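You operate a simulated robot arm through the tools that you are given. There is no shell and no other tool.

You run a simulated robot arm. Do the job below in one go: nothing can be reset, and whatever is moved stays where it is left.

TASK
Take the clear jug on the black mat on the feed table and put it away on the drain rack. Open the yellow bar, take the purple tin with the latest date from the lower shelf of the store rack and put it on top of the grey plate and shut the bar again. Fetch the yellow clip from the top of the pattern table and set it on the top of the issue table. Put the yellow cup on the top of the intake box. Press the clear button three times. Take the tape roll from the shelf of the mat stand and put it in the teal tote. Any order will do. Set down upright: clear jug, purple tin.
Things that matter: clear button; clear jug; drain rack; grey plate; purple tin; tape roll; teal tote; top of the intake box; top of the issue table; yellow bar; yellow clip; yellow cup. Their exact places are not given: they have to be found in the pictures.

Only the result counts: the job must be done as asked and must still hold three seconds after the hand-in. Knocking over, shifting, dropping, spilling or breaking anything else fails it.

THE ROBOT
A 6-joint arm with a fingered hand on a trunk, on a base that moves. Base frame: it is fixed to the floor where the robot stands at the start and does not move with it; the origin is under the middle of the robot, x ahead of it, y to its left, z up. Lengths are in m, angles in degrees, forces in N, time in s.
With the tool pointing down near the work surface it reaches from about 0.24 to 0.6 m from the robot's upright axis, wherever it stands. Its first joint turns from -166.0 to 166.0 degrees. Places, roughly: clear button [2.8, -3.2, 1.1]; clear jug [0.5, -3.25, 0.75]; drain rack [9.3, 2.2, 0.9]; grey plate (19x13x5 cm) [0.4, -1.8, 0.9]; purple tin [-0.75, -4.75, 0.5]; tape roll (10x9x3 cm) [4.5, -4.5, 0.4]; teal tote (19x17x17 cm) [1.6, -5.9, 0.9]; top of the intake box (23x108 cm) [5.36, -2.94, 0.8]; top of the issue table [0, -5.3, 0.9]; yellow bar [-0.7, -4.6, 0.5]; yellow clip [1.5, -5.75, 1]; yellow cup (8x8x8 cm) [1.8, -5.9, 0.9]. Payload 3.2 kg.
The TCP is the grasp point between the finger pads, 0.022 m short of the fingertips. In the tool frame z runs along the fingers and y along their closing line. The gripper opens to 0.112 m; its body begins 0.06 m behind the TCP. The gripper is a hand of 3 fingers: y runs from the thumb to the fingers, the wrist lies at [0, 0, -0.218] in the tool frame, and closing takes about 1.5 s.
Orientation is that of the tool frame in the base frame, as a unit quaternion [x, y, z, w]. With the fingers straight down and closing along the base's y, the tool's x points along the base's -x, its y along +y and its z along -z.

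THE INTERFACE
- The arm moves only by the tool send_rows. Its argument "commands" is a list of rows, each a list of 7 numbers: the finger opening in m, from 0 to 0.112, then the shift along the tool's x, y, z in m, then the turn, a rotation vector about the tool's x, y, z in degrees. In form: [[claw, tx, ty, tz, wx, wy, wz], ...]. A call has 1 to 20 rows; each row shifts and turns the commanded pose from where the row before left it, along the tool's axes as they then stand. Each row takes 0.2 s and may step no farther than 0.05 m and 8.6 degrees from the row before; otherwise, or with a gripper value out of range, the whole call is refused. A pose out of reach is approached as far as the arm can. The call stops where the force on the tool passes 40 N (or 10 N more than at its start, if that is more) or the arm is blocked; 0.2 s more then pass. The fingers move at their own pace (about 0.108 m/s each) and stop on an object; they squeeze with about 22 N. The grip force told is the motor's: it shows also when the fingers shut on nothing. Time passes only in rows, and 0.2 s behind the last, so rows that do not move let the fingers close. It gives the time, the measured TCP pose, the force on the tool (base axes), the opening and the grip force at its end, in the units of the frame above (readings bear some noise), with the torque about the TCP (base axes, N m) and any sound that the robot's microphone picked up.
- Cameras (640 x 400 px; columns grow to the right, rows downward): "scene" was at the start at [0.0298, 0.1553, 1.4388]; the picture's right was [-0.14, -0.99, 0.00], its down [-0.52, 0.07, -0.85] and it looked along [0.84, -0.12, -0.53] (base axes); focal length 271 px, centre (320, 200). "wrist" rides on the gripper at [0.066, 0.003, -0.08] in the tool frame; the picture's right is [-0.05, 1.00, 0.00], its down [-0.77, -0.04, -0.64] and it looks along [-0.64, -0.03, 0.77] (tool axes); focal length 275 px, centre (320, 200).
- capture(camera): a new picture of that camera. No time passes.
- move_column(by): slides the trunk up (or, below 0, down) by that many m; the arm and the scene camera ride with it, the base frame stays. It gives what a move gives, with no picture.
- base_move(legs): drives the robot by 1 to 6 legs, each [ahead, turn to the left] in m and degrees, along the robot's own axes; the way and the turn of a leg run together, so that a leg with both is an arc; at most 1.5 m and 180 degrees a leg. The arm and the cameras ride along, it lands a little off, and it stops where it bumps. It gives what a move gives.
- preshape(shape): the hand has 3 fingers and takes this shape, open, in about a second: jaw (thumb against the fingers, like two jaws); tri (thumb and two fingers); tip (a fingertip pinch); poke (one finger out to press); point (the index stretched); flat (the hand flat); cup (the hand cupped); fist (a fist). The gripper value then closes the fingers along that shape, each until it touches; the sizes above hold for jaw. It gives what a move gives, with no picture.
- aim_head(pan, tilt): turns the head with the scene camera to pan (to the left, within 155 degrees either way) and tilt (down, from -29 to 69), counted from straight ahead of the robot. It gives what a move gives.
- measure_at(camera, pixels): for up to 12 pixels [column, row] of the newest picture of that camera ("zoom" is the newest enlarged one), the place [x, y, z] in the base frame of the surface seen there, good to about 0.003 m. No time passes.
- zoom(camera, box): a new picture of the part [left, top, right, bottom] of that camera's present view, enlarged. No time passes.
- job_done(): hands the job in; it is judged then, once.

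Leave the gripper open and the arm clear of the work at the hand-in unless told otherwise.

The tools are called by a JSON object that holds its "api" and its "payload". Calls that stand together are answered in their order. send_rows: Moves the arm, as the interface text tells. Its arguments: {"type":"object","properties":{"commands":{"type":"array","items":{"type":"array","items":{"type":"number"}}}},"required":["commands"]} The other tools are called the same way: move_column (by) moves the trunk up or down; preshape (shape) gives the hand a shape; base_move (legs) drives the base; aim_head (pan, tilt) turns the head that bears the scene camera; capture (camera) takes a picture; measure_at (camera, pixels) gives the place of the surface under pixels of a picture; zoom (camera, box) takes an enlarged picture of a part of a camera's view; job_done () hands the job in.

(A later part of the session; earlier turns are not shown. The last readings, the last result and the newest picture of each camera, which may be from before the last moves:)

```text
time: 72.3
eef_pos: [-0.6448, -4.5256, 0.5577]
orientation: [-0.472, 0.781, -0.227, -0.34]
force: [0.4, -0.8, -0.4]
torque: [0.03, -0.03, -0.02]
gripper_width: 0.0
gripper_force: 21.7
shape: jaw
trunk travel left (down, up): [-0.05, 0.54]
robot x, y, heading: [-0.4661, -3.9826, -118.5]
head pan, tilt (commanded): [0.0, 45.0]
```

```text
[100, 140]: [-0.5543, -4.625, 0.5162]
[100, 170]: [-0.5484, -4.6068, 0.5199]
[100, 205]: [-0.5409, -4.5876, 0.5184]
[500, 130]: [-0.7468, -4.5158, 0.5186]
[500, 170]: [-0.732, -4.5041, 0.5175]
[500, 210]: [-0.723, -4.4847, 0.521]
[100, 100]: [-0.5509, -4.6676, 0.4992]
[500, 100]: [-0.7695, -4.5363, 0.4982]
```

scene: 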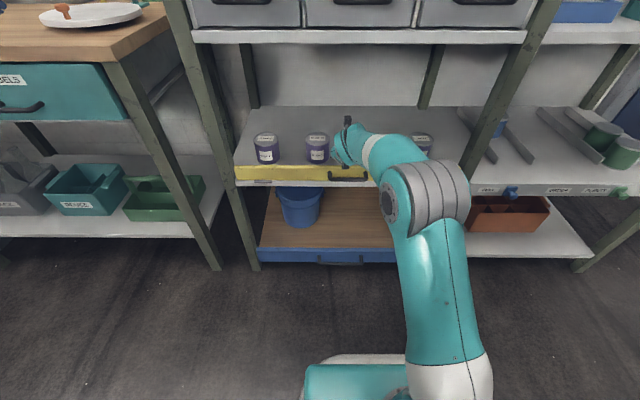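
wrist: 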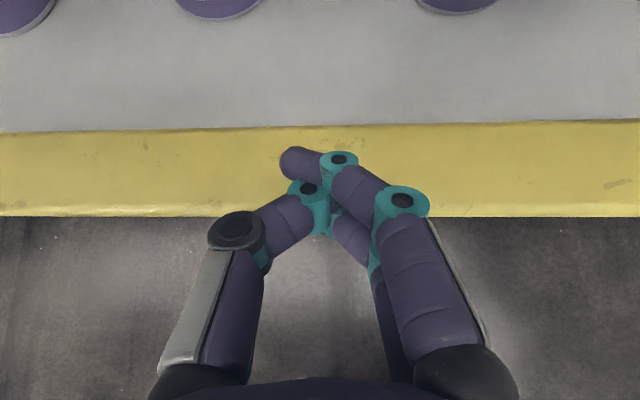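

The bar is fully open (horizontal at z≈0.518). I raise the hand 0.1 m, then move right over to the 26 NOV tin and open the fingers.

{"api": "send_rows", "payload": {"commands": [[0.0, 0.025, 0, -0.0221, 0, 0, 0], [0.0, 0.025, 0, -0.0221, 0, 0, 0], [0.0, 0.025, 0, -0.0221, 0, 0, 0], [0.112, 0, 0.05, 0, 0, 0, 0], [0.112, 0, 0.05, 0, 0, 0, 0], [0.112, 0, 0.05, 0, 0, 0, 0], [0.112, 0, 0.05, 0, 0, 0, 0], [0.112, 0, 0.035, 0, 0, 0, 0], [0.112, 0, 0, 0, 0, 0, 0]]}}

{"api": "capture", "payload": {"camera": "wrist"}}

{"api": "capture", "payload": {"camera": "scene"}}

```text
time: 74.3
eef_pos: [-0.856, -4.4178, 0.6505]
orientation: [-0.471, 0.781, -0.228, -0.341]
force: [0.5, -0.1, 0.6]
torque: [0.01, 0.02, 0.0]
gripper_width: 0.1121
gripper_force: 0.2
shape: jaw
trunk travel left (down, up): [-0.05, 0.54]
robot x, y, heading: [-0.4591, -3.9814, -118.8]
head pan, tilt (commanded): [0.0, 45.0]
```

```text
taken
```

wrist: 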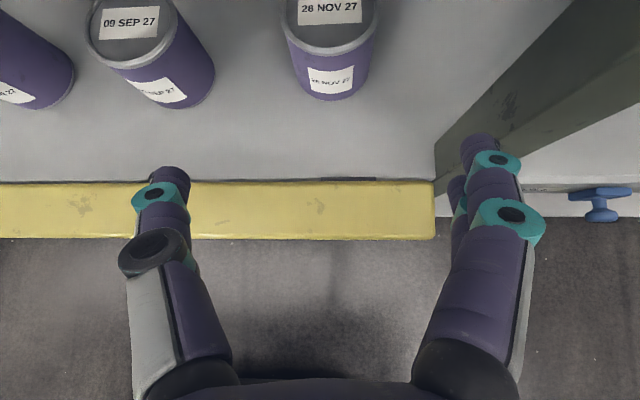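

```text
taken
```

scene: 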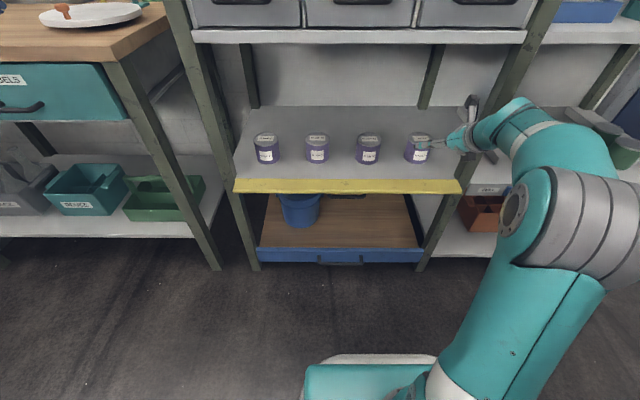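

I check the post's left edge against the tin and the fingers.

{"api": "measure_at", "payload": {"camera": "wrist", "pixels": [[440, 160], [437, 185], [445, 140], [500, 90], [330, 12], [295, 40], [374, 40], [332, 95], [130, 22], [482, 150], [500, 220], [165, 190]]}}

```text
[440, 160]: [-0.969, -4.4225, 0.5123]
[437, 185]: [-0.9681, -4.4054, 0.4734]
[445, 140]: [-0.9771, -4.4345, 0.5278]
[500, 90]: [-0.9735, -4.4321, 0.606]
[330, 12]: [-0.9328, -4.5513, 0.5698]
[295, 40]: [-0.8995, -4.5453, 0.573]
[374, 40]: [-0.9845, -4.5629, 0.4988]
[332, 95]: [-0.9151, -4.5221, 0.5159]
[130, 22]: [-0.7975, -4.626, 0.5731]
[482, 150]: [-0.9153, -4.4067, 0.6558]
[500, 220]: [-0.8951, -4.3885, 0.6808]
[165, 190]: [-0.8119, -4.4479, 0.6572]
```

Post left face is at w≈1.267, leaving room. I narrow the opening to 0.095, move to a start point 0.1 m short of the tin along the tool axis, then look.

{"api": "send_rows", "payload": {"commands": [[0.095, 0, 0.0, 0, 0, 0, 0], [0.095, 0.0126, 0.0016, 0.0313, 0, 0, 0], [0.095, 0.0126, 0.0016, 0.0313, 0, 0, 0], [0.095, 0.0126, 0.0015, 0.0313, 0, 0, 0]]}}

{"api": "capture", "payload": {"camera": "wrist"}}

```text
time: 75.3
eef_pos: [-0.9033, -4.5015, 0.6163]
orientation: [-0.47, 0.781, -0.227, -0.342]
force: [-0.4, 0.7, 0.6]
torque: [0.01, 0.02, 0.05]
gripper_width: 0.0951
gripper_force: 0.0
shape: jaw
trunk travel left (down, up): [-0.05, 0.54]
robot x, y, heading: [-0.4639, -3.9785, -118.7]
head pan, tilt (commanded): [0.0, 45.0]
```

```text
taken
```

wrist: 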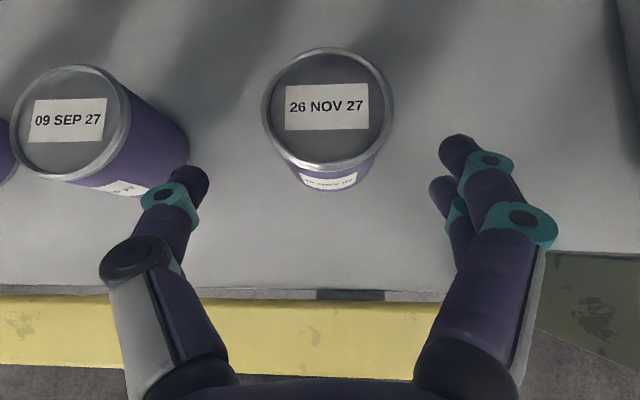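

Tin is centred between the fingers. I measure its rim to get the exact centre.

{"api": "measure_at", "payload": {"camera": "wrist", "pixels": [[270, 105], [388, 105], [328, 55], [322, 160], [328, 85], [330, 185]]}}

```text
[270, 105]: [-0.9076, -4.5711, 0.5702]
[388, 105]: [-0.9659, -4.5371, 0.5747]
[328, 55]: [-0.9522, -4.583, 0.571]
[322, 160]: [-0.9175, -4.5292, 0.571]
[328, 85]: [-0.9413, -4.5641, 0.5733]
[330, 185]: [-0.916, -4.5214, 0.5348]
```

Tin centre at u=4.448, w=1.358 (radius 0.034). I advance 0.091 m along the tool axis to straddle it.

{"api": "send_rows", "payload": {"commands": [[0.095, -0.0025, 0.0014, 0.0305, 0, 0, 0], [0.095, -0.0025, 0.0014, 0.0305, 0, 0, 0], [0.095, -0.0026, 0.0014, 0.0304, 0, 0, 0]]}}

{"api": "capture", "payload": {"camera": "wrist"}}

```text
time: 76.1
eef_pos: [-0.9335, -4.5572, 0.5495]
orientation: [-0.471, 0.781, -0.228, -0.341]
force: [0.7, 1.2, -0.1]
torque: [0.02, -0.02, 0.0]
gripper_width: 0.0951
gripper_force: 0.0
shape: jaw
trunk travel left (down, up): [-0.05, 0.54]
robot x, y, heading: [-0.4669, -3.9836, -118.6]
head pan, tilt (commanded): [0.0, 45.0]
```

```text
taken
```

wrist: 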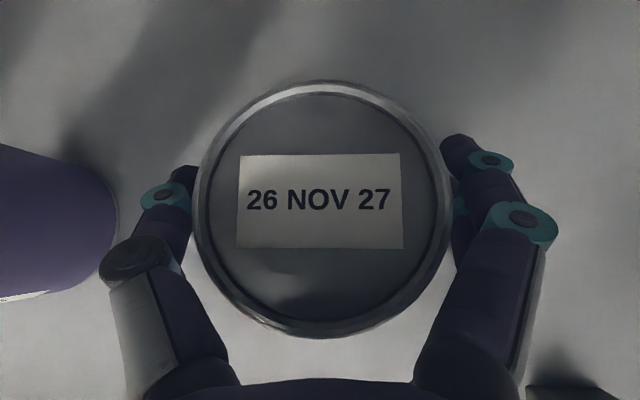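

The fingers straddle the tin, no contact force. I close the fingers.

{"api": "send_rows", "payload": {"commands": [[0.04, 0, 0, 0, 0, 0, 0], [0.04, 0, 0, 0, 0, 0, 0], [0.04, 0, 0, 0, 0, 0, 0], [0.04, 0, 0, 0, 0, 0, 0], [0.04, 0, 0, 0, 0, 0, 0], [0.04, 0, 0, 0, 0, 0, 0]]}}

{"api": "capture", "payload": {"camera": "wrist"}}

```text
time: 77.5
eef_pos: [-0.9339, -4.5582, 0.5476]
orientation: [-0.472, 0.781, -0.228, -0.34]
force: [0.7, -0.8, -0.3]
torque: [0.02, 0.07, 0.0]
gripper_width: 0.0586
gripper_force: 21.6
shape: jaw
trunk travel left (down, up): [-0.05, 0.54]
robot x, y, heading: [-0.461, -3.9827, -118.4]
head pan, tilt (commanded): [0.0, 45.0]
```

```text
taken
```

wrist: 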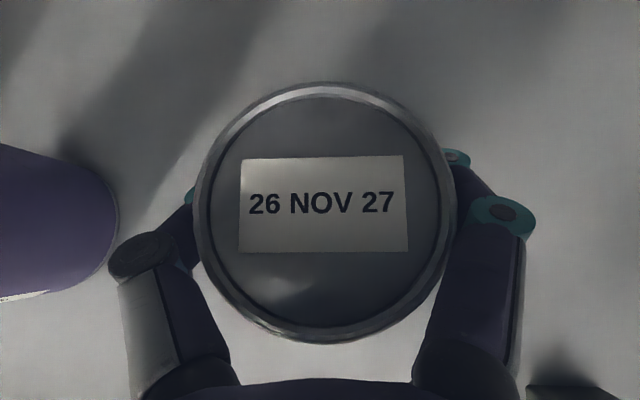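

Grip holds at 0.0586 m. I lift 0.06 m and check.

{"api": "send_rows", "payload": {"commands": [[0.04, 0.015, 0, -0.0133, 0, 0, 0], [0.04, 0.015, 0, -0.0133, 0, 0, 0], [0.04, 0.015, 0, -0.0133, 0, 0, 0]]}}

{"api": "capture", "payload": {"camera": "wrist"}}

```text
time: 78.3
eef_pos: [-0.9356, -4.5563, 0.6083]
orientation: [-0.471, 0.781, -0.227, -0.34]
force: [0.5, 0.4, -2.8]
torque: [-0.02, 0.0, -0.01]
gripper_width: 0.0586
gripper_force: 22.1
shape: jaw
trunk travel left (down, up): [-0.05, 0.54]
robot x, y, heading: [-0.4652, -3.9822, -118.7]
head pan, tilt (commanded): [0.0, 45.0]
```

```text
taken
```

wrist: 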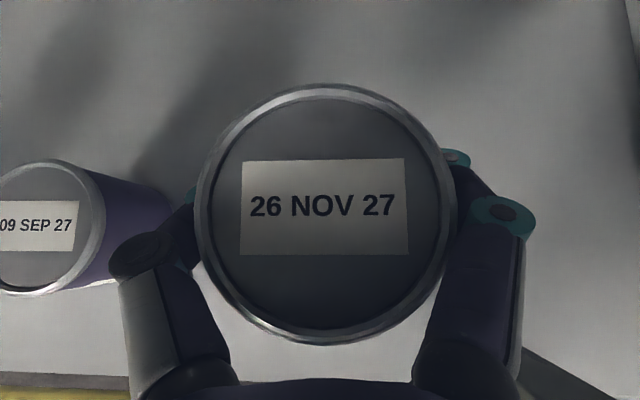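

Tin is firmly held. I retract 0.2 m out of the rack.

{"api": "send_rows", "payload": {"commands": [[0.04, -0.0266, 0, -0.0299, 0, 0, 0], [0.04, -0.0266, 0, -0.0299, 0, 0, 0], [0.04, -0.0266, 0, -0.0299, 0, 0, 0], [0.04, -0.0266, 0, -0.0299, 0, 0, 0], [0.04, -0.0266, 0, -0.0299, 0, 0, 0]]}}

{"api": "base_move", "payload": {"legs": [[-0.25, 0]]}}

{"api": "move_column", "payload": {"by": 0.4}}

{"api": "capture", "payload": {"camera": "scene"}}

{"api": "capture", "payload": {"camera": "wrist"}}

```text
time: 79.5
eef_pos: [-0.8436, -4.3762, 0.6081]
orientation: [-0.471, 0.781, -0.227, -0.341]
force: [-0.2, 0.7, -2.8]
torque: [-0.01, 0.01, -0.02]
gripper_width: 0.0583
gripper_force: 21.6
shape: jaw
trunk travel left (down, up): [-0.05, 0.54]
robot x, y, heading: [-0.466, -3.983, -118.8]
head pan, tilt (commanded): [0.0, 45.0]
```

```text
time: 81.4
eef_pos: [-0.7232, -4.1562, 0.6091]
orientation: [-0.471, 0.781, -0.228, -0.34]
force: [0.4, -0.2, -2.7]
torque: [0.01, 0.0, 0.0]
gripper_width: 0.0582
gripper_force: 22.1
shape: jaw
trunk travel left (down, up): [-0.05, 0.54]
robot x, y, heading: [-0.3418, -3.7602, -118.6]
head pan, tilt (commanded): [0.0, 45.0]
```

```text
time: 85.2
eef_pos: [-0.7231, -4.1553, 1.0081]
orientation: [-0.471, 0.782, -0.227, -0.339]
force: [0.3, -0.5, -3.9]
torque: [0.03, -0.03, 0.0]
gripper_width: 0.0583
gripper_force: 21.7
shape: jaw
trunk travel left (down, up): [-0.45, 0.14]
robot x, y, heading: [-0.3439, -3.762, -118.5]
head pan, tilt (commanded): [0.0, 45.0]
```

```text
taken
```

scene: 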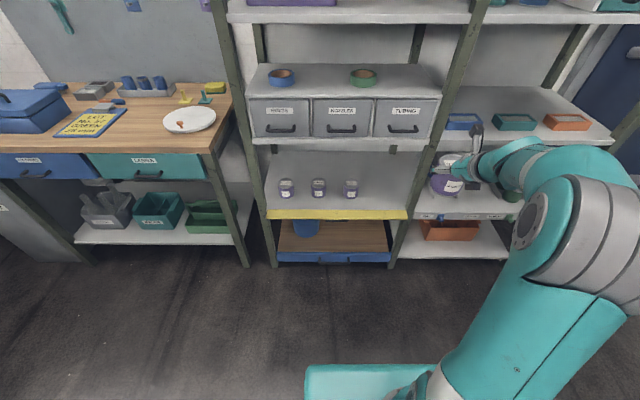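

```text
taken
```

wrist: 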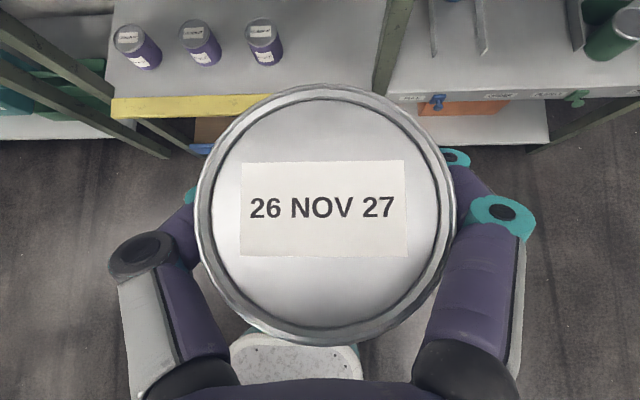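

Now I need the way to the grey plate at about (0.4,-1.8). I turn left to face along the corridor and look around.

{"api": "base_move", "payload": {"legs": [[0, 90]]}}

{"api": "aim_head", "payload": {"pan": 30, "tilt": 35}}

{"api": "capture", "payload": {"camera": "scene"}}

{"api": "aim_head", "payload": {"pan": 90, "tilt": 30}}

{"api": "capture", "payload": {"camera": "scene"}}

```text
time: 89.4
eef_pos: [0.0474, -4.1461, 1.0083]
orientation: [0.885, -0.222, 0.401, 0.08]
force: [0.2, -0.5, -2.1]
torque: [-0.02, 0.01, 0.0]
gripper_width: 0.0581
gripper_force: 22.1
shape: jaw
trunk travel left (down, up): [-0.45, 0.14]
robot x, y, heading: [-0.3474, -3.7562, -29.3]
head pan, tilt (commanded): [0.0, 45.0]
```

```text
time: 90.3
eef_pos: [0.0476, -4.1455, 1.0076]
orientation: [0.885, -0.225, 0.4, 0.082]
force: [0.0, -0.5, -2.4]
torque: [0.04, -0.03, -0.01]
gripper_width: 0.0581
gripper_force: 22.2
shape: jaw
trunk travel left (down, up): [-0.45, 0.14]
robot x, y, heading: [-0.3406, -3.763, -29.2]
head pan, tilt (commanded): [30.0, 35.0]
```

```text
taken
```

scene: 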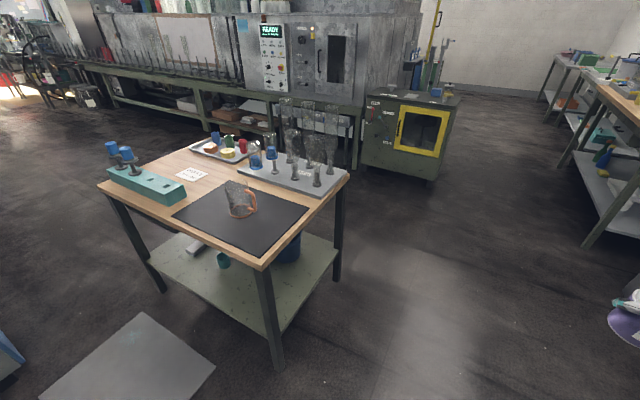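

```text
time: 91.6
eef_pos: [0.049, -4.1464, 1.0084]
orientation: [0.885, -0.223, 0.401, 0.081]
force: [0.2, -0.2, -2.6]
torque: [0.01, 0.03, 0.01]
gripper_width: 0.0583
gripper_force: 22.5
shape: jaw
trunk travel left (down, up): [-0.45, 0.14]
robot x, y, heading: [-0.3446, -3.76, -29.1]
head pan, tilt (commanded): [90.0, 30.0]
```

```text
taken
```

scene: 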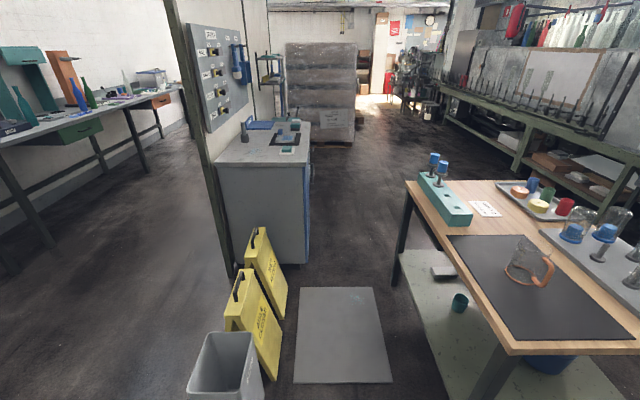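

I see the counter behind the panel with plates on it, the floor mat and signs. I zoom in and measure.

{"api": "zoom", "payload": {"camera": "scene", "box": [200, 80, 360, 180]}}

{"api": "measure_at", "payload": {"camera": "scene", "pixels": [[295, 383], [392, 382], [372, 290], [302, 290], [307, 258], [215, 165], [310, 165], [312, 125], [408, 200], [398, 285], [495, 385], [400, 150]]}}

```text
4.00 times, centred on (280, 130) of scene
```

zoom: 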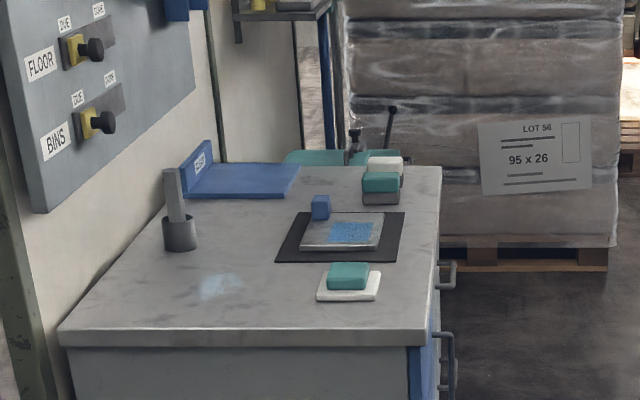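

```text
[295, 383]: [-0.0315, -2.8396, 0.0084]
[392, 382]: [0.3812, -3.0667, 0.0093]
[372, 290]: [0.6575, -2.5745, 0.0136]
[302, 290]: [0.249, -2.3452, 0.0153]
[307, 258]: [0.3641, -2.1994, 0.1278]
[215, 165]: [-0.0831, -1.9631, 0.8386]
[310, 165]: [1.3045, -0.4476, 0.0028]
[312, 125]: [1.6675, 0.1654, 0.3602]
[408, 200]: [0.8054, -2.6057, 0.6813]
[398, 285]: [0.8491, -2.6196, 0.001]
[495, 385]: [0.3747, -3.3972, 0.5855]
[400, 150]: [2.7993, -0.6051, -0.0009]
```

I measure the items on the counter in the zoomed picture.

{"api": "measure_at", "payload": {"camera": "zoom", "pixels": [[348, 275], [335, 290], [350, 235], [315, 245], [380, 180], [380, 198], [180, 240], [250, 180], [60, 330], [430, 330], [440, 170], [320, 205]]}}

```text
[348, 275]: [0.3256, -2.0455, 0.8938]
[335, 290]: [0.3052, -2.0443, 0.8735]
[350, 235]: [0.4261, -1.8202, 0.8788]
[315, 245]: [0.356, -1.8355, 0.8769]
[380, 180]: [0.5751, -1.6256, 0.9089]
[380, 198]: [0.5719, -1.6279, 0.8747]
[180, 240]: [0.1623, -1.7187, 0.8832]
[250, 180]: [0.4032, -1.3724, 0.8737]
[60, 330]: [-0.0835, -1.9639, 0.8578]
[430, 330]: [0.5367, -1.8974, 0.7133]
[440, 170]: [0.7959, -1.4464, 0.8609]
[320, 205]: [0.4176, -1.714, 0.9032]
```

The grey plate is the one with the blue patch on the dark pad, at about (0.39,-1.82,0.878). I must go around the feed table. I measure the table's far corners and the machine's front.

{"api": "aim_head", "payload": {"pan": 30, "tilt": 35}}

{"api": "capture", "payload": {"camera": "scene"}}

{"api": "measure_at", "payload": {"camera": "scene", "pixels": [[345, 178], [215, 130], [262, 265], [100, 185], [337, 280], [361, 165], [430, 180], [352, 158], [270, 140], [110, 110], [204, 140], [590, 245]]}}

```text
time: 92.9
eef_pos: [0.0472, -4.1456, 1.0086]
orientation: [0.885, -0.224, 0.401, 0.082]
force: [0.3, -0.6, -3.2]
torque: [-0.05, -0.03, -0.02]
gripper_width: 0.0582
gripper_force: 21.6
shape: jaw
trunk travel left (down, up): [-0.45, 0.14]
robot x, y, heading: [-0.341, -3.7611, -29.4]
head pan, tilt (commanded): [30.0, 35.0]
```

```text
taken
```

scene: 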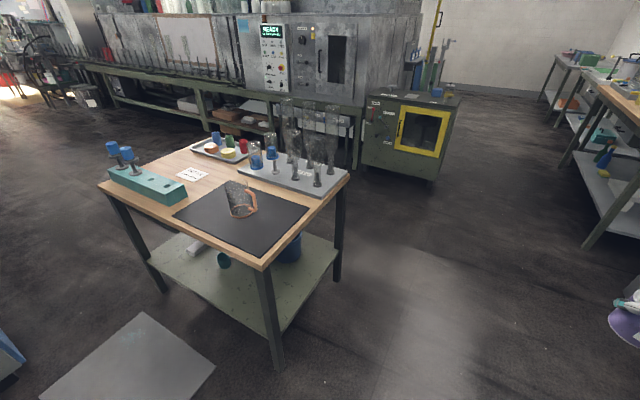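

```text
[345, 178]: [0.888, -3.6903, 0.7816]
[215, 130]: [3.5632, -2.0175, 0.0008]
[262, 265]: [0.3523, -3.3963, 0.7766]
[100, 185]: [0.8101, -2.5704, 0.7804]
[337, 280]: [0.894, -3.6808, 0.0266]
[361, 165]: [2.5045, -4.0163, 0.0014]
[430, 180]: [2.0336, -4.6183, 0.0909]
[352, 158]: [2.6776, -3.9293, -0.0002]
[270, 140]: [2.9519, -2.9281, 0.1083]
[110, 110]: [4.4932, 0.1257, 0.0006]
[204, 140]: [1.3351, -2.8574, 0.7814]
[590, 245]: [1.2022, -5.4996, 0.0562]
```

Feed table spans w 1.93–2.55 in room axes; passage behind it up to the machine is 1.35 m wide. I drive along the corridor 1.65 m past the table.

{"api": "base_move", "payload": {"legs": [[1.5, 0.8], [0.15, 0]]}}

{"api": "aim_head", "payload": {"pan": 70, "tilt": 25}}

{"api": "capture", "payload": {"camera": "scene"}}

```text
time: 101.3
eef_pos: [1.5078, -4.9254, 1.0083]
orientation: [0.887, -0.212, 0.402, 0.076]
force: [-0.9, -0.1, -3.4]
torque: [-0.02, -0.03, 0.0]
gripper_width: 0.0583
gripper_force: 22.2
shape: jaw
trunk travel left (down, up): [-0.45, 0.14]
robot x, y, heading: [1.1098, -4.5482, -27.9]
head pan, tilt (commanded): [30.0, 35.0]
```

```text
time: 102.4
eef_pos: [1.5077, -4.9256, 1.007]
orientation: [0.888, -0.212, 0.402, 0.076]
force: [0.6, 0.5, -2.5]
torque: [0.05, -0.07, -0.02]
gripper_width: 0.0583
gripper_force: 22.1
shape: jaw
trunk travel left (down, up): [-0.45, 0.14]
robot x, y, heading: [1.1125, -4.5509, -28.1]
head pan, tilt (commanded): [70.0, 25.0]
```

```text
taken
```

scene: 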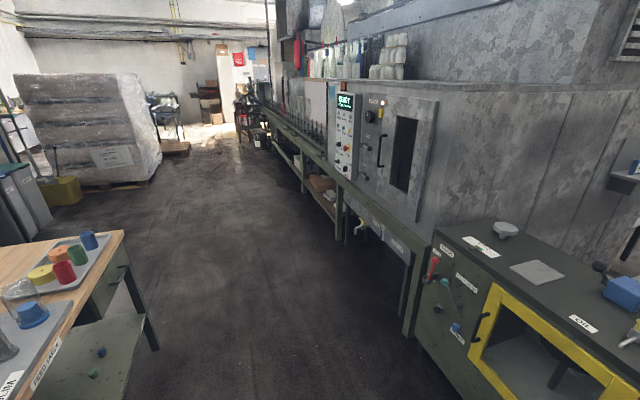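

Passage is clear. I check the green box's nearest point before turning left.

{"api": "measure_at", "payload": {"camera": "scene", "pixels": [[410, 330], [435, 235], [430, 265], [500, 285], [420, 215], [340, 235], [60, 340], [125, 240], [345, 130], [150, 345], [200, 300], [90, 205]]}}

```text
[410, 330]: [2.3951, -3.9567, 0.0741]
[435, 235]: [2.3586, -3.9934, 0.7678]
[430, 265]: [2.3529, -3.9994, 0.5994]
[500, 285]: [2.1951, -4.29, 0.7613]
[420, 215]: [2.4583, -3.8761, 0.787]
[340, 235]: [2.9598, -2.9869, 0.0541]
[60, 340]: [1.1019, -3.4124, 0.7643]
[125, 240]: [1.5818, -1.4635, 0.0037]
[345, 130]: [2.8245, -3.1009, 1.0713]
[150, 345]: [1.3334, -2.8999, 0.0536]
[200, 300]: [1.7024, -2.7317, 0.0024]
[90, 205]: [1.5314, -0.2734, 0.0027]
```

Clearances are fine. I turn left and drive 2.05 m between the table and the machine, then turn left to face the counter.

{"api": "base_move", "payload": {"legs": [[0, 89.5], [1.5, 0], [0.55, 0]]}}

{"api": "aim_head", "payload": {"pan": 80, "tilt": 25}}

{"api": "capture", "payload": {"camera": "scene"}}

```text
time: 116.4
eef_pos: [2.47, -2.3707, 1.0085]
orientation: [0.783, 0.469, 0.341, -0.226]
force: [0.0, -0.1, -2.5]
torque: [0.01, 0.0, 0.01]
gripper_width: 0.058
gripper_force: 21.8
shape: jaw
trunk travel left (down, up): [-0.45, 0.14]
robot x, y, heading: [2.0884, -2.7617, 61.1]
head pan, tilt (commanded): [70.0, 25.0]
```

```text
time: 117.1
eef_pos: [2.4697, -2.3709, 1.0085]
orientation: [0.783, 0.47, 0.34, -0.227]
force: [0.0, -1.0, -2.3]
torque: [0.0, 0.01, 0.0]
gripper_width: 0.0577
gripper_force: 21.8
shape: jaw
trunk travel left (down, up): [-0.45, 0.14]
robot x, y, heading: [2.0845, -2.7656, 61.0]
head pan, tilt (commanded): [80.0, 25.0]
```

```text
taken
```

scene: 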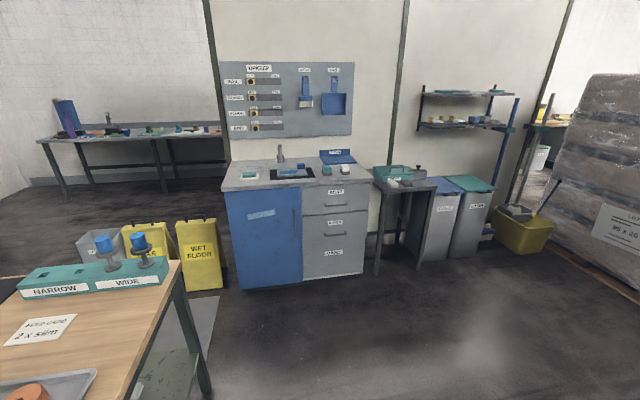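

I see the counter front with drawers. I turn left to face it and drive 1.3 m closer.

{"api": "base_move", "payload": {"legs": [[0, 90.4], [1.3, 0]]}}

{"api": "aim_head", "payload": {"pan": 0, "tilt": 40}}

{"api": "capture", "payload": {"camera": "scene"}}

{"api": "capture", "payload": {"camera": "wrist"}}

```text
time: 127.4
eef_pos: [0.5514, -1.7645, 1.0083]
orientation: [0.217, 0.886, 0.079, -0.401]
force: [-0.6, -0.4, -2.7]
torque: [-0.01, 0.03, 0.01]
gripper_width: 0.0574
gripper_force: 21.8
shape: jaw
trunk travel left (down, up): [-0.45, 0.14]
robot x, y, heading: [0.9487, -2.1446, 151.8]
head pan, tilt (commanded): [80.0, 25.0]
```

```text
time: 129.0
eef_pos: [0.5511, -1.7646, 1.0082]
orientation: [0.218, 0.886, 0.08, -0.401]
force: [-0.3, 0.9, -2.3]
torque: [-0.01, 0.0, 0.0]
gripper_width: 0.0577
gripper_force: 22.1
shape: jaw
trunk travel left (down, up): [-0.45, 0.14]
robot x, y, heading: [0.9506, -2.1434, 151.3]
head pan, tilt (commanded): [0.0, 40.0]
```

```text
taken
```

scene: 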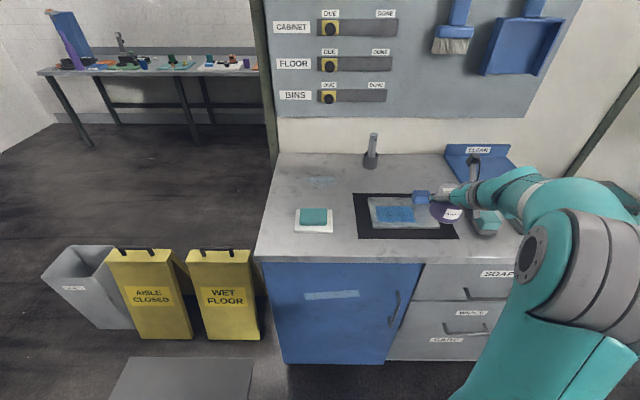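

```text
taken
```

wrist: 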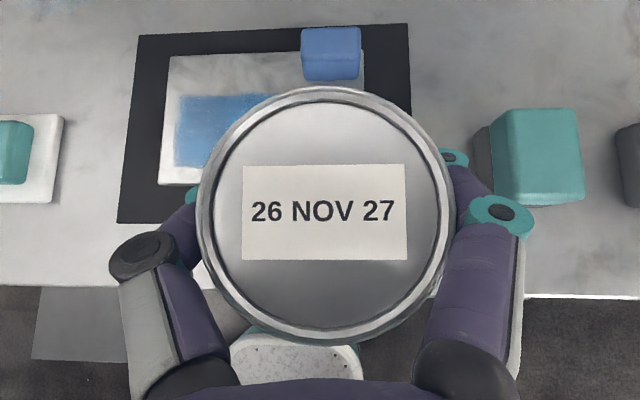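

I see the plate with a blue patch and a small blue block at its rear corner. I zoom in and measure it.

{"api": "zoom", "payload": {"camera": "scene", "box": [340, 170, 468, 250]}}

{"api": "measure_at", "payload": {"camera": "zoom", "pixels": [[160, 140], [170, 280], [180, 200], [270, 260], [420, 135], [390, 100], [420, 200], [500, 280], [480, 180], [100, 130], [100, 340], [300, 160]]}}

```text
5.00 times, centred on (404, 210) of scene
```

zoom: 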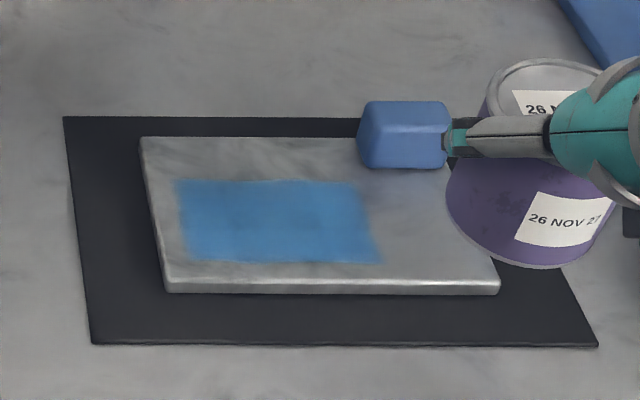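

```text
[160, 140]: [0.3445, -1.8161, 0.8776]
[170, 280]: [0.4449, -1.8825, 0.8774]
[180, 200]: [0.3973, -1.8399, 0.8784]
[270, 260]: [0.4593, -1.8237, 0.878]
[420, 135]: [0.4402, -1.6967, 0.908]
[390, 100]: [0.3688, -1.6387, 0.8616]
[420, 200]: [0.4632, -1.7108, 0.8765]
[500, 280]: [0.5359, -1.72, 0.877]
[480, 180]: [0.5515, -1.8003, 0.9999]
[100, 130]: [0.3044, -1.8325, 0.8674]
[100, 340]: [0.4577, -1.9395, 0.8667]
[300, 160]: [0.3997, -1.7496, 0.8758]
```

Plate centre ≈(0.44,-1.77), top z 0.877; the blue block sits on its rear right corner. I'll set the tin on the left-middle part, at about (0.426,-1.804). First I move horizontally above it.

{"api": "send_rows", "payload": {"commands": [[0.04, 0.015, -0.0229, 0.0179, 0, 0, 0], [0.04, 0.015, -0.0229, 0.0179, 0, 0, 0], [0.04, 0.015, -0.0229, 0.0179, 0, 0, 0], [0.04, 0.015, -0.0229, 0.0179, 0, 0, 0]]}}

{"api": "capture", "payload": {"camera": "scene"}}

{"api": "zoom", "payload": {"camera": "scene", "box": [340, 150, 468, 230]}}

{"api": "capture", "payload": {"camera": "wrist"}}

```text
time: 130.0
eef_pos: [0.4255, -1.807, 1.0088]
orientation: [0.217, 0.886, 0.078, -0.402]
force: [-0.2, 0.5, -2.3]
torque: [-0.01, -0.03, 0.02]
gripper_width: 0.0576
gripper_force: 22.2
shape: jaw
trunk travel left (down, up): [-0.45, 0.14]
robot x, y, heading: [0.9501, -2.144, 151.4]
head pan, tilt (commanded): [0.0, 40.0]
```

```text
taken
```

scene: 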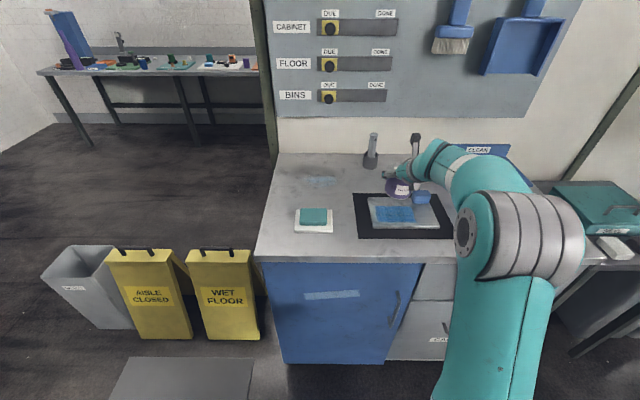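

```text
5.00 times, centred on (404, 190) of scene
```

zoom: 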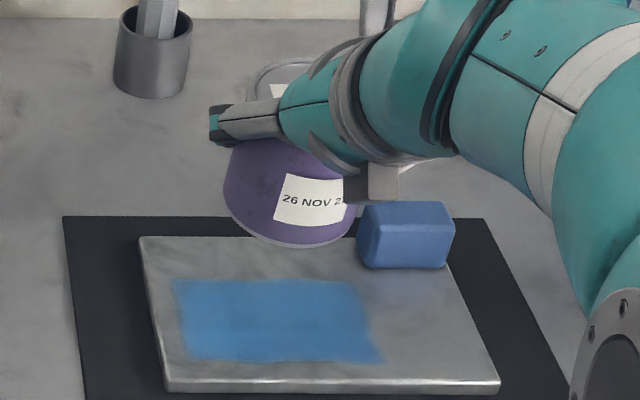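

```text
taken
```

wrist: 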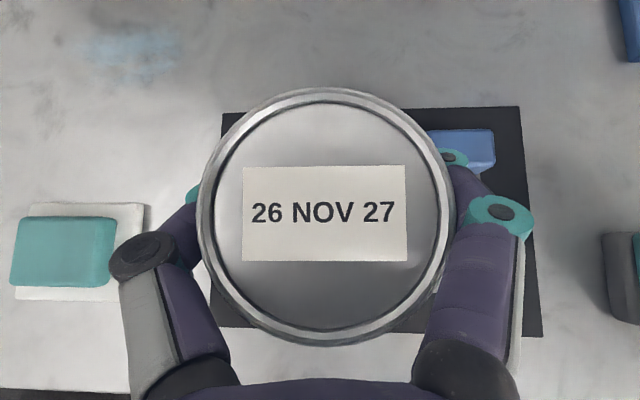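

I nudge 6 mm toward the front and descend 0.05 m, then check against the blue block.

{"api": "send_rows", "payload": {"commands": [[0.04, -0.004, 0, -0.0045, 0, 0, 0], [0.04, -0.0124, 0.0005, 0.0111, 0, 0, 0], [0.04, -0.0124, 0.0005, 0.0111, 0, 0, 0], [0.04, -0.0124, 0.0005, 0.0111, 0, 0, 0]]}}

{"api": "zoom", "payload": {"camera": "scene", "box": [340, 150, 468, 230]}}

{"api": "capture", "payload": {"camera": "wrist"}}

```text
time: 131.0
eef_pos: [0.4332, -1.8088, 0.9575]
orientation: [0.218, 0.886, 0.079, -0.401]
force: [-0.4, -0.9, -2.4]
torque: [-0.01, 0.02, 0.01]
gripper_width: 0.0577
gripper_force: 21.9
shape: jaw
trunk travel left (down, up): [-0.45, 0.14]
robot x, y, heading: [0.948, -2.1428, 151.4]
head pan, tilt (commanded): [0.0, 40.0]
```

```text
5.00 times, centred on (404, 190) of scene
```

zoom: 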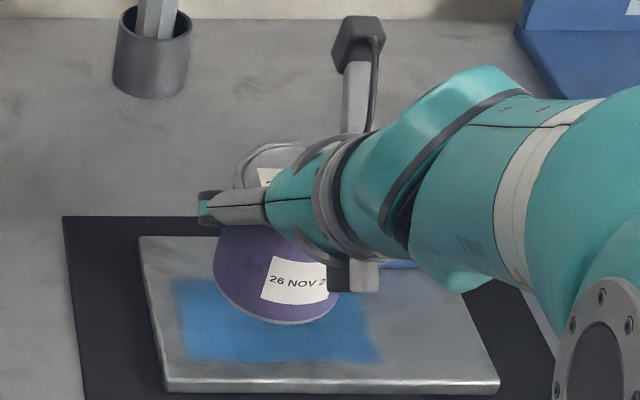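

```text
taken
```

wrist: 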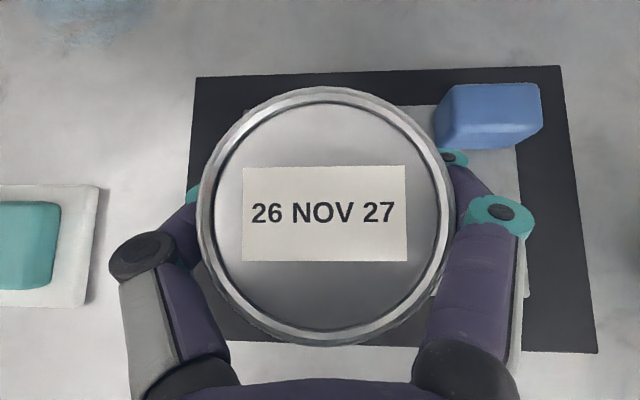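

The tin sits over the blue patch; block is clear of the fingers. I descend the last 0.03 m slowly.

{"api": "send_rows", "payload": {"commands": [[0.04, -0.0075, 0.0003, 0.0067, 0, 0, 0], [0.04, -0.0075, 0.0003, 0.0067, 0, 0, 0], [0.04, -0.0052, 0.0002, 0.0047, 0, 0, 0]]}}

{"api": "capture", "payload": {"camera": "wrist"}}

```text
time: 131.8
eef_pos: [0.4332, -1.8078, 0.9308]
orientation: [0.217, 0.886, 0.078, -0.401]
force: [-1.4, -0.4, -2.3]
torque: [0.01, 0.03, -0.01]
gripper_width: 0.0574
gripper_force: 22.3
shape: jaw
trunk travel left (down, up): [-0.45, 0.14]
robot x, y, heading: [0.9478, -2.1407, 151.2]
head pan, tilt (commanded): [0.0, 40.0]
```

```text
taken
```

wrist: 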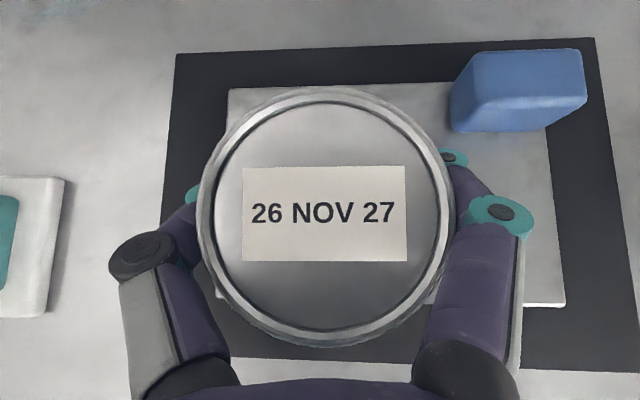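

No contact yet. I continue in 2–3 mm steps.

{"api": "send_rows", "payload": {"commands": [[0.04, -0.0022, 0.0001, 0.002, 0, 0, 0], [0.04, -0.0015, 0.0001, 0.0013, 0, 0, 0]]}}

{"api": "send_rows", "payload": {"commands": [[0.04, -0.0015, 0.0001, 0.0013, 0, 0, 0]]}}

```text
time: 132.4
eef_pos: [0.433, -1.8074, 0.9263]
orientation: [0.217, 0.886, 0.079, -0.402]
force: [-1.3, 0.0, 0.3]
torque: [0.03, -0.01, -0.01]
gripper_width: 0.0575
gripper_force: 22.8
shape: jaw
trunk travel left (down, up): [-0.45, 0.14]
robot x, y, heading: [0.9487, -2.142, 151.5]
head pan, tilt (commanded): [0.0, 40.0]
```

```text
time: 132.8
eef_pos: [0.4316, -1.8083, 0.9245]
orientation: [0.216, 0.886, 0.078, -0.402]
force: [-2.3, -0.2, 1.9]
torque: [0.02, -0.1, 0.07]
gripper_width: 0.0576
gripper_force: 22.2
shape: jaw
trunk travel left (down, up): [-0.45, 0.14]
robot x, y, heading: [0.95, -2.1418, 151.6]
head pan, tilt (commanded): [0.0, 40.0]
```

Contact felt (force went from −2.5 to +1.9 N). I open the fingers a little (0.076).

{"api": "send_rows", "payload": {"commands": [[0.066, 0, 0, 0, 0, 0, 0], [0.076, 0, 0, 0, 0, 0, 0], [0.076, 0, 0, 0, 0, 0, 0]]}}

{"api": "capture", "payload": {"camera": "wrist"}}

```text
time: 133.6
eef_pos: [0.4336, -1.8092, 0.9243]
orientation: [0.217, 0.887, 0.079, -0.401]
force: [0.0, -0.6, 0.4]
torque: [-0.01, 0.03, 0.01]
gripper_width: 0.0756
gripper_force: 0.0
shape: jaw
trunk travel left (down, up): [-0.45, 0.14]
robot x, y, heading: [0.9488, -2.1436, 151.6]
head pan, tilt (commanded): [0.0, 40.0]
```

```text
taken
```

wrist: 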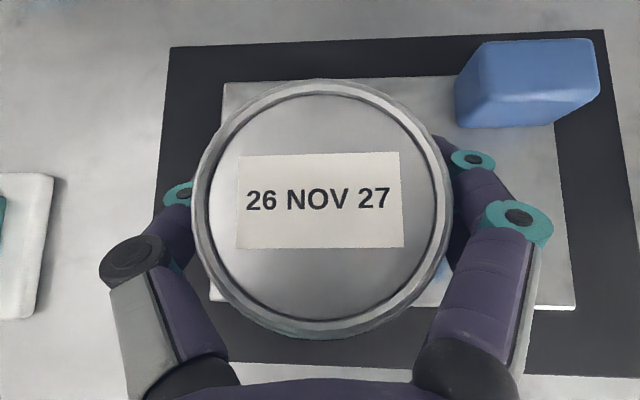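

Released. I back off along the tool axis.

{"api": "send_rows", "payload": {"commands": [[0.078, 0, 0, -0.01, 0, 0, 0], [0.078, 0, 0, -0.015, 0, 0, 0], [0.078, 0, 0, -0.02, 0, 0, 0]]}}

{"api": "capture", "payload": {"camera": "wrist"}}

```text
time: 134.4
eef_pos: [0.4637, -1.8223, 0.9534]
orientation: [0.217, 0.886, 0.079, -0.401]
force: [-0.5, -0.1, 0.3]
torque: [-0.02, -0.01, -0.01]
gripper_width: 0.0777
gripper_force: 0.0
shape: jaw
trunk travel left (down, up): [-0.45, 0.14]
robot x, y, heading: [0.9454, -2.1478, 151.4]
head pan, tilt (commanded): [0.0, 40.0]
```

```text
taken
```

wrist: 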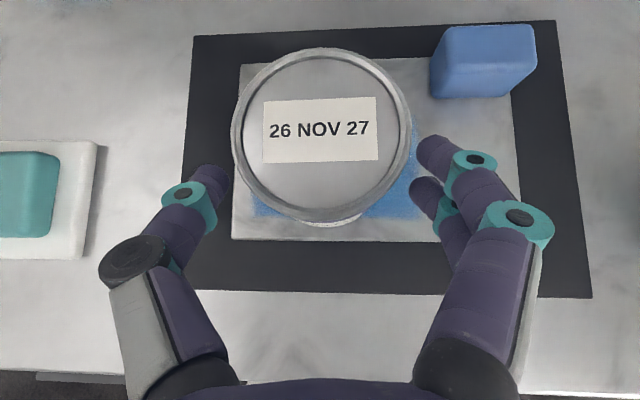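

Tin stands on the plate. I retreat further and check from the scene camera.

{"api": "send_rows", "payload": {"commands": [[0.09, 0, 0, -0.04, 0, 0, 0], [0.112, 0, 0, -0.04, 0, 0, 0], [0.112, 0, 0, -0.04, 0, 0, 0]]}}

{"api": "zoom", "payload": {"camera": "scene", "box": [324, 150, 484, 250]}}

{"api": "capture", "payload": {"camera": "wrist"}}

```text
time: 135.2
eef_pos: [0.5441, -1.8608, 1.035]
orientation: [0.217, 0.886, 0.079, -0.402]
force: [-0.4, 0.4, -0.4]
torque: [-0.01, -0.02, -0.05]
gripper_width: 0.112
gripper_force: 0.2
shape: jaw
trunk travel left (down, up): [-0.45, 0.14]
robot x, y, heading: [0.9495, -2.145, 151.6]
head pan, tilt (commanded): [0.0, 40.0]
```

```text
4.00 times, centred on (404, 200) of scene
```

zoom: 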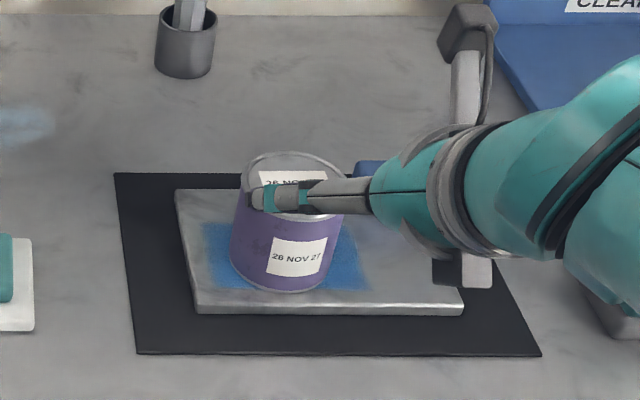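

```text
taken
```

wrist: 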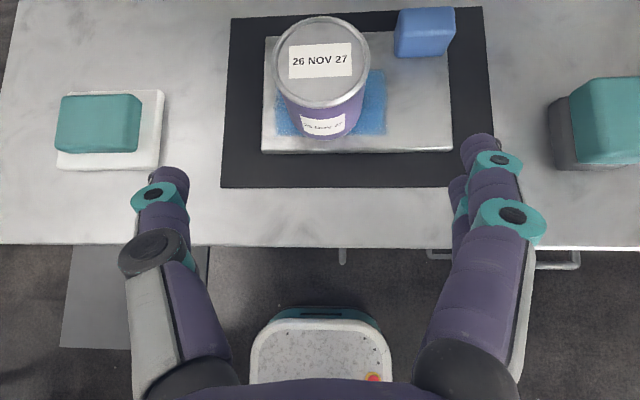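

Tin is upright on the plate, block untouched. Next: the clear button on the machine panel behind me. I back off 1.2 m and turn right 180°.

{"api": "base_move", "payload": {"legs": [[-1.2, 0], [0, -180]]}}

{"api": "aim_head", "payload": {"pan": 0, "tilt": 15}}

{"api": "capture", "payload": {"camera": "scene"}}

```text
time: 148.5
eef_pos: [2.3939, -2.9894, 1.0334]
orientation: [0.888, -0.212, 0.402, 0.076]
force: [-0.1, 0.7, 0.2]
torque: [0.0, -0.01, 0.03]
gripper_width: 0.1119
gripper_force: 0.2
shape: jaw
trunk travel left (down, up): [-0.45, 0.14]
robot x, y, heading: [1.9874, -2.709, -27.8]
head pan, tilt (commanded): [0.0, 40.0]
```

```text
time: 149.4
eef_pos: [2.3944, -2.99, 1.0338]
orientation: [0.887, -0.213, 0.403, 0.077]
force: [-0.3, 0.5, 0.1]
torque: [-0.01, 0.02, -0.01]
gripper_width: 0.1118
gripper_force: 0.0
shape: jaw
trunk travel left (down, up): [-0.45, 0.14]
robot x, y, heading: [1.9875, -2.7076, -28.0]
head pan, tilt (commanded): [0.0, 15.0]
```

```text
taken
```

scene: 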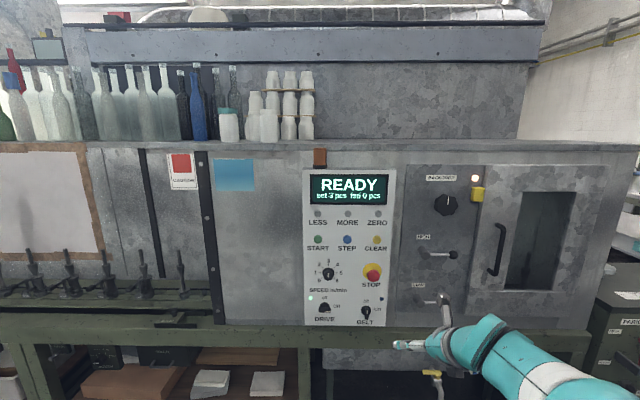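

I see the panel with a yellow "CLEAR" button at about pixel (376,239). I zoom in and measure.

{"api": "zoom", "payload": {"camera": "scene", "box": [296, 160, 424, 240]}}

{"api": "zoom", "payload": {"camera": "scene", "box": [300, 200, 428, 280]}}

{"api": "measure_at", "payload": {"camera": "zoom", "pixels": [[384, 195], [384, 160], [384, 240], [235, 195], [92, 195], [300, 230], [370, 365], [384, 90], [440, 190]]}}

```text
5.00 times, centred on (360, 200) of scene
```

zoom: 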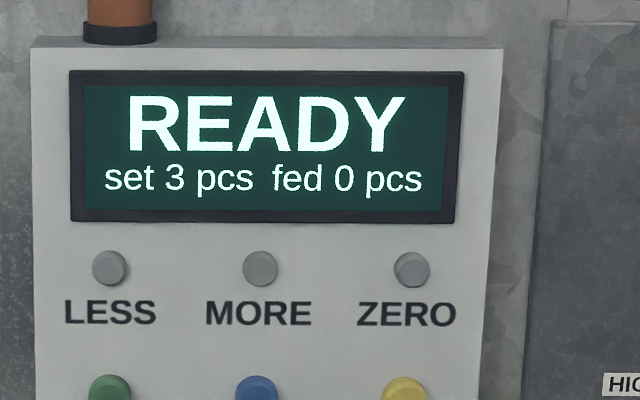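

```text
5.00 times, centred on (364, 240) of scene
```

zoom: 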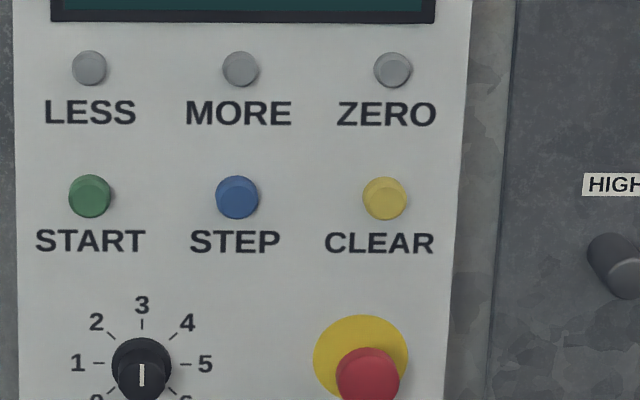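

```text
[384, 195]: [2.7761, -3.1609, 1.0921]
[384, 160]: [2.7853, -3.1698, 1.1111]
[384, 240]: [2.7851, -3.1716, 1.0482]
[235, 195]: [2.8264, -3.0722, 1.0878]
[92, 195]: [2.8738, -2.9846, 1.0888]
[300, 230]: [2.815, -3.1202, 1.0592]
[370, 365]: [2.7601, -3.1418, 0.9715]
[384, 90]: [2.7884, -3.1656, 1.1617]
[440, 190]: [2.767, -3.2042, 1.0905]
```

The CLEAR button's front is at (2.776,-3.161,1.092), standing about 1 cm off the panel. I shape the hand to "poke" and look at it.

{"api": "preshape", "payload": {"shape": "poke"}}

{"api": "capture", "payload": {"camera": "wrist"}}

{"api": "capture", "payload": {"camera": "scene"}}

```text
time: 150.3
eef_pos: [2.3946, -2.9899, 1.0329]
orientation: [0.887, -0.213, 0.403, 0.077]
force: [1.4, 0.3, 0.1]
torque: [-0.01, 0.0, 0.0]
gripper_width: 0.0
gripper_force: 0.0
shape: poke
trunk travel left (down, up): [-0.45, 0.14]
robot x, y, heading: [1.9877, -2.7101, -27.7]
head pan, tilt (commanded): [0.0, 15.0]
```

```text
taken
```

wrist: 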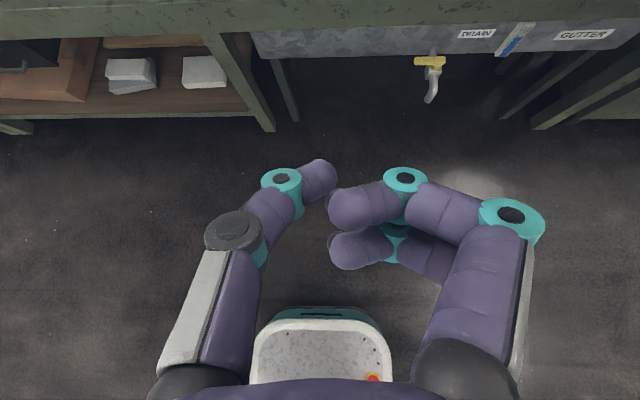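

```text
taken
```

scene: 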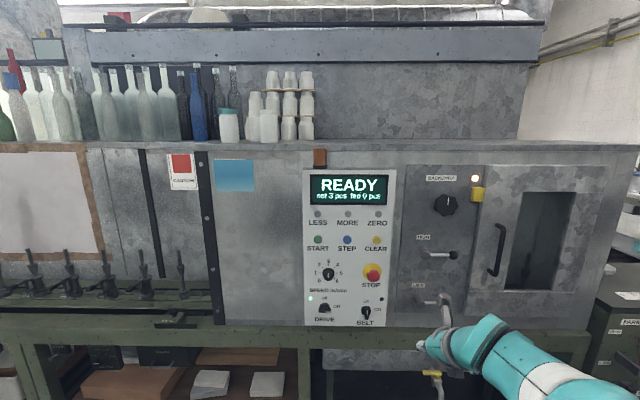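

The thumb sticks out slightly in "poke". I compare with "point".

{"api": "preshape", "payload": {"shape": "point"}}

{"api": "capture", "payload": {"camera": "wrist"}}

{"api": "measure_at", "payload": {"camera": "wrist", "pixels": [[320, 180], [480, 150], [470, 150], [330, 200]]}}

```text
time: 151.2
eef_pos: [2.3943, -2.99, 1.0351]
orientation: [0.887, -0.213, 0.402, 0.077]
force: [0.8, 0.3, -0.1]
torque: [-0.01, -0.01, -0.02]
gripper_width: 0.0001
gripper_force: 0.0
shape: point
trunk travel left (down, up): [-0.45, 0.14]
robot x, y, heading: [1.9879, -2.7072, -27.8]
head pan, tilt (commanded): [0.0, 15.0]
```

```text
taken
```

wrist: 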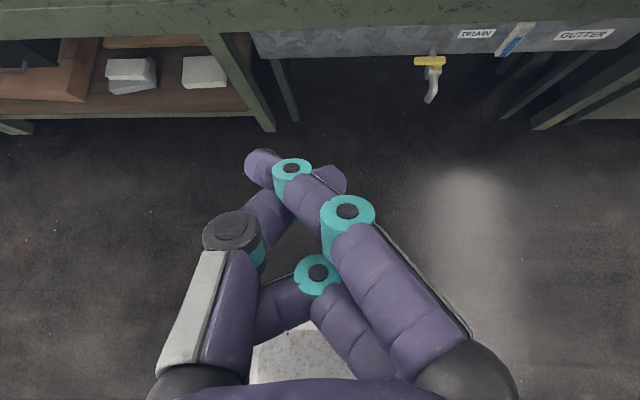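

```text
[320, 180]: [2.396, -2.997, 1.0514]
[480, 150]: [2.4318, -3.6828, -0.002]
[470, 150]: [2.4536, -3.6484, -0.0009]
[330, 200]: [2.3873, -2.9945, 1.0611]
```

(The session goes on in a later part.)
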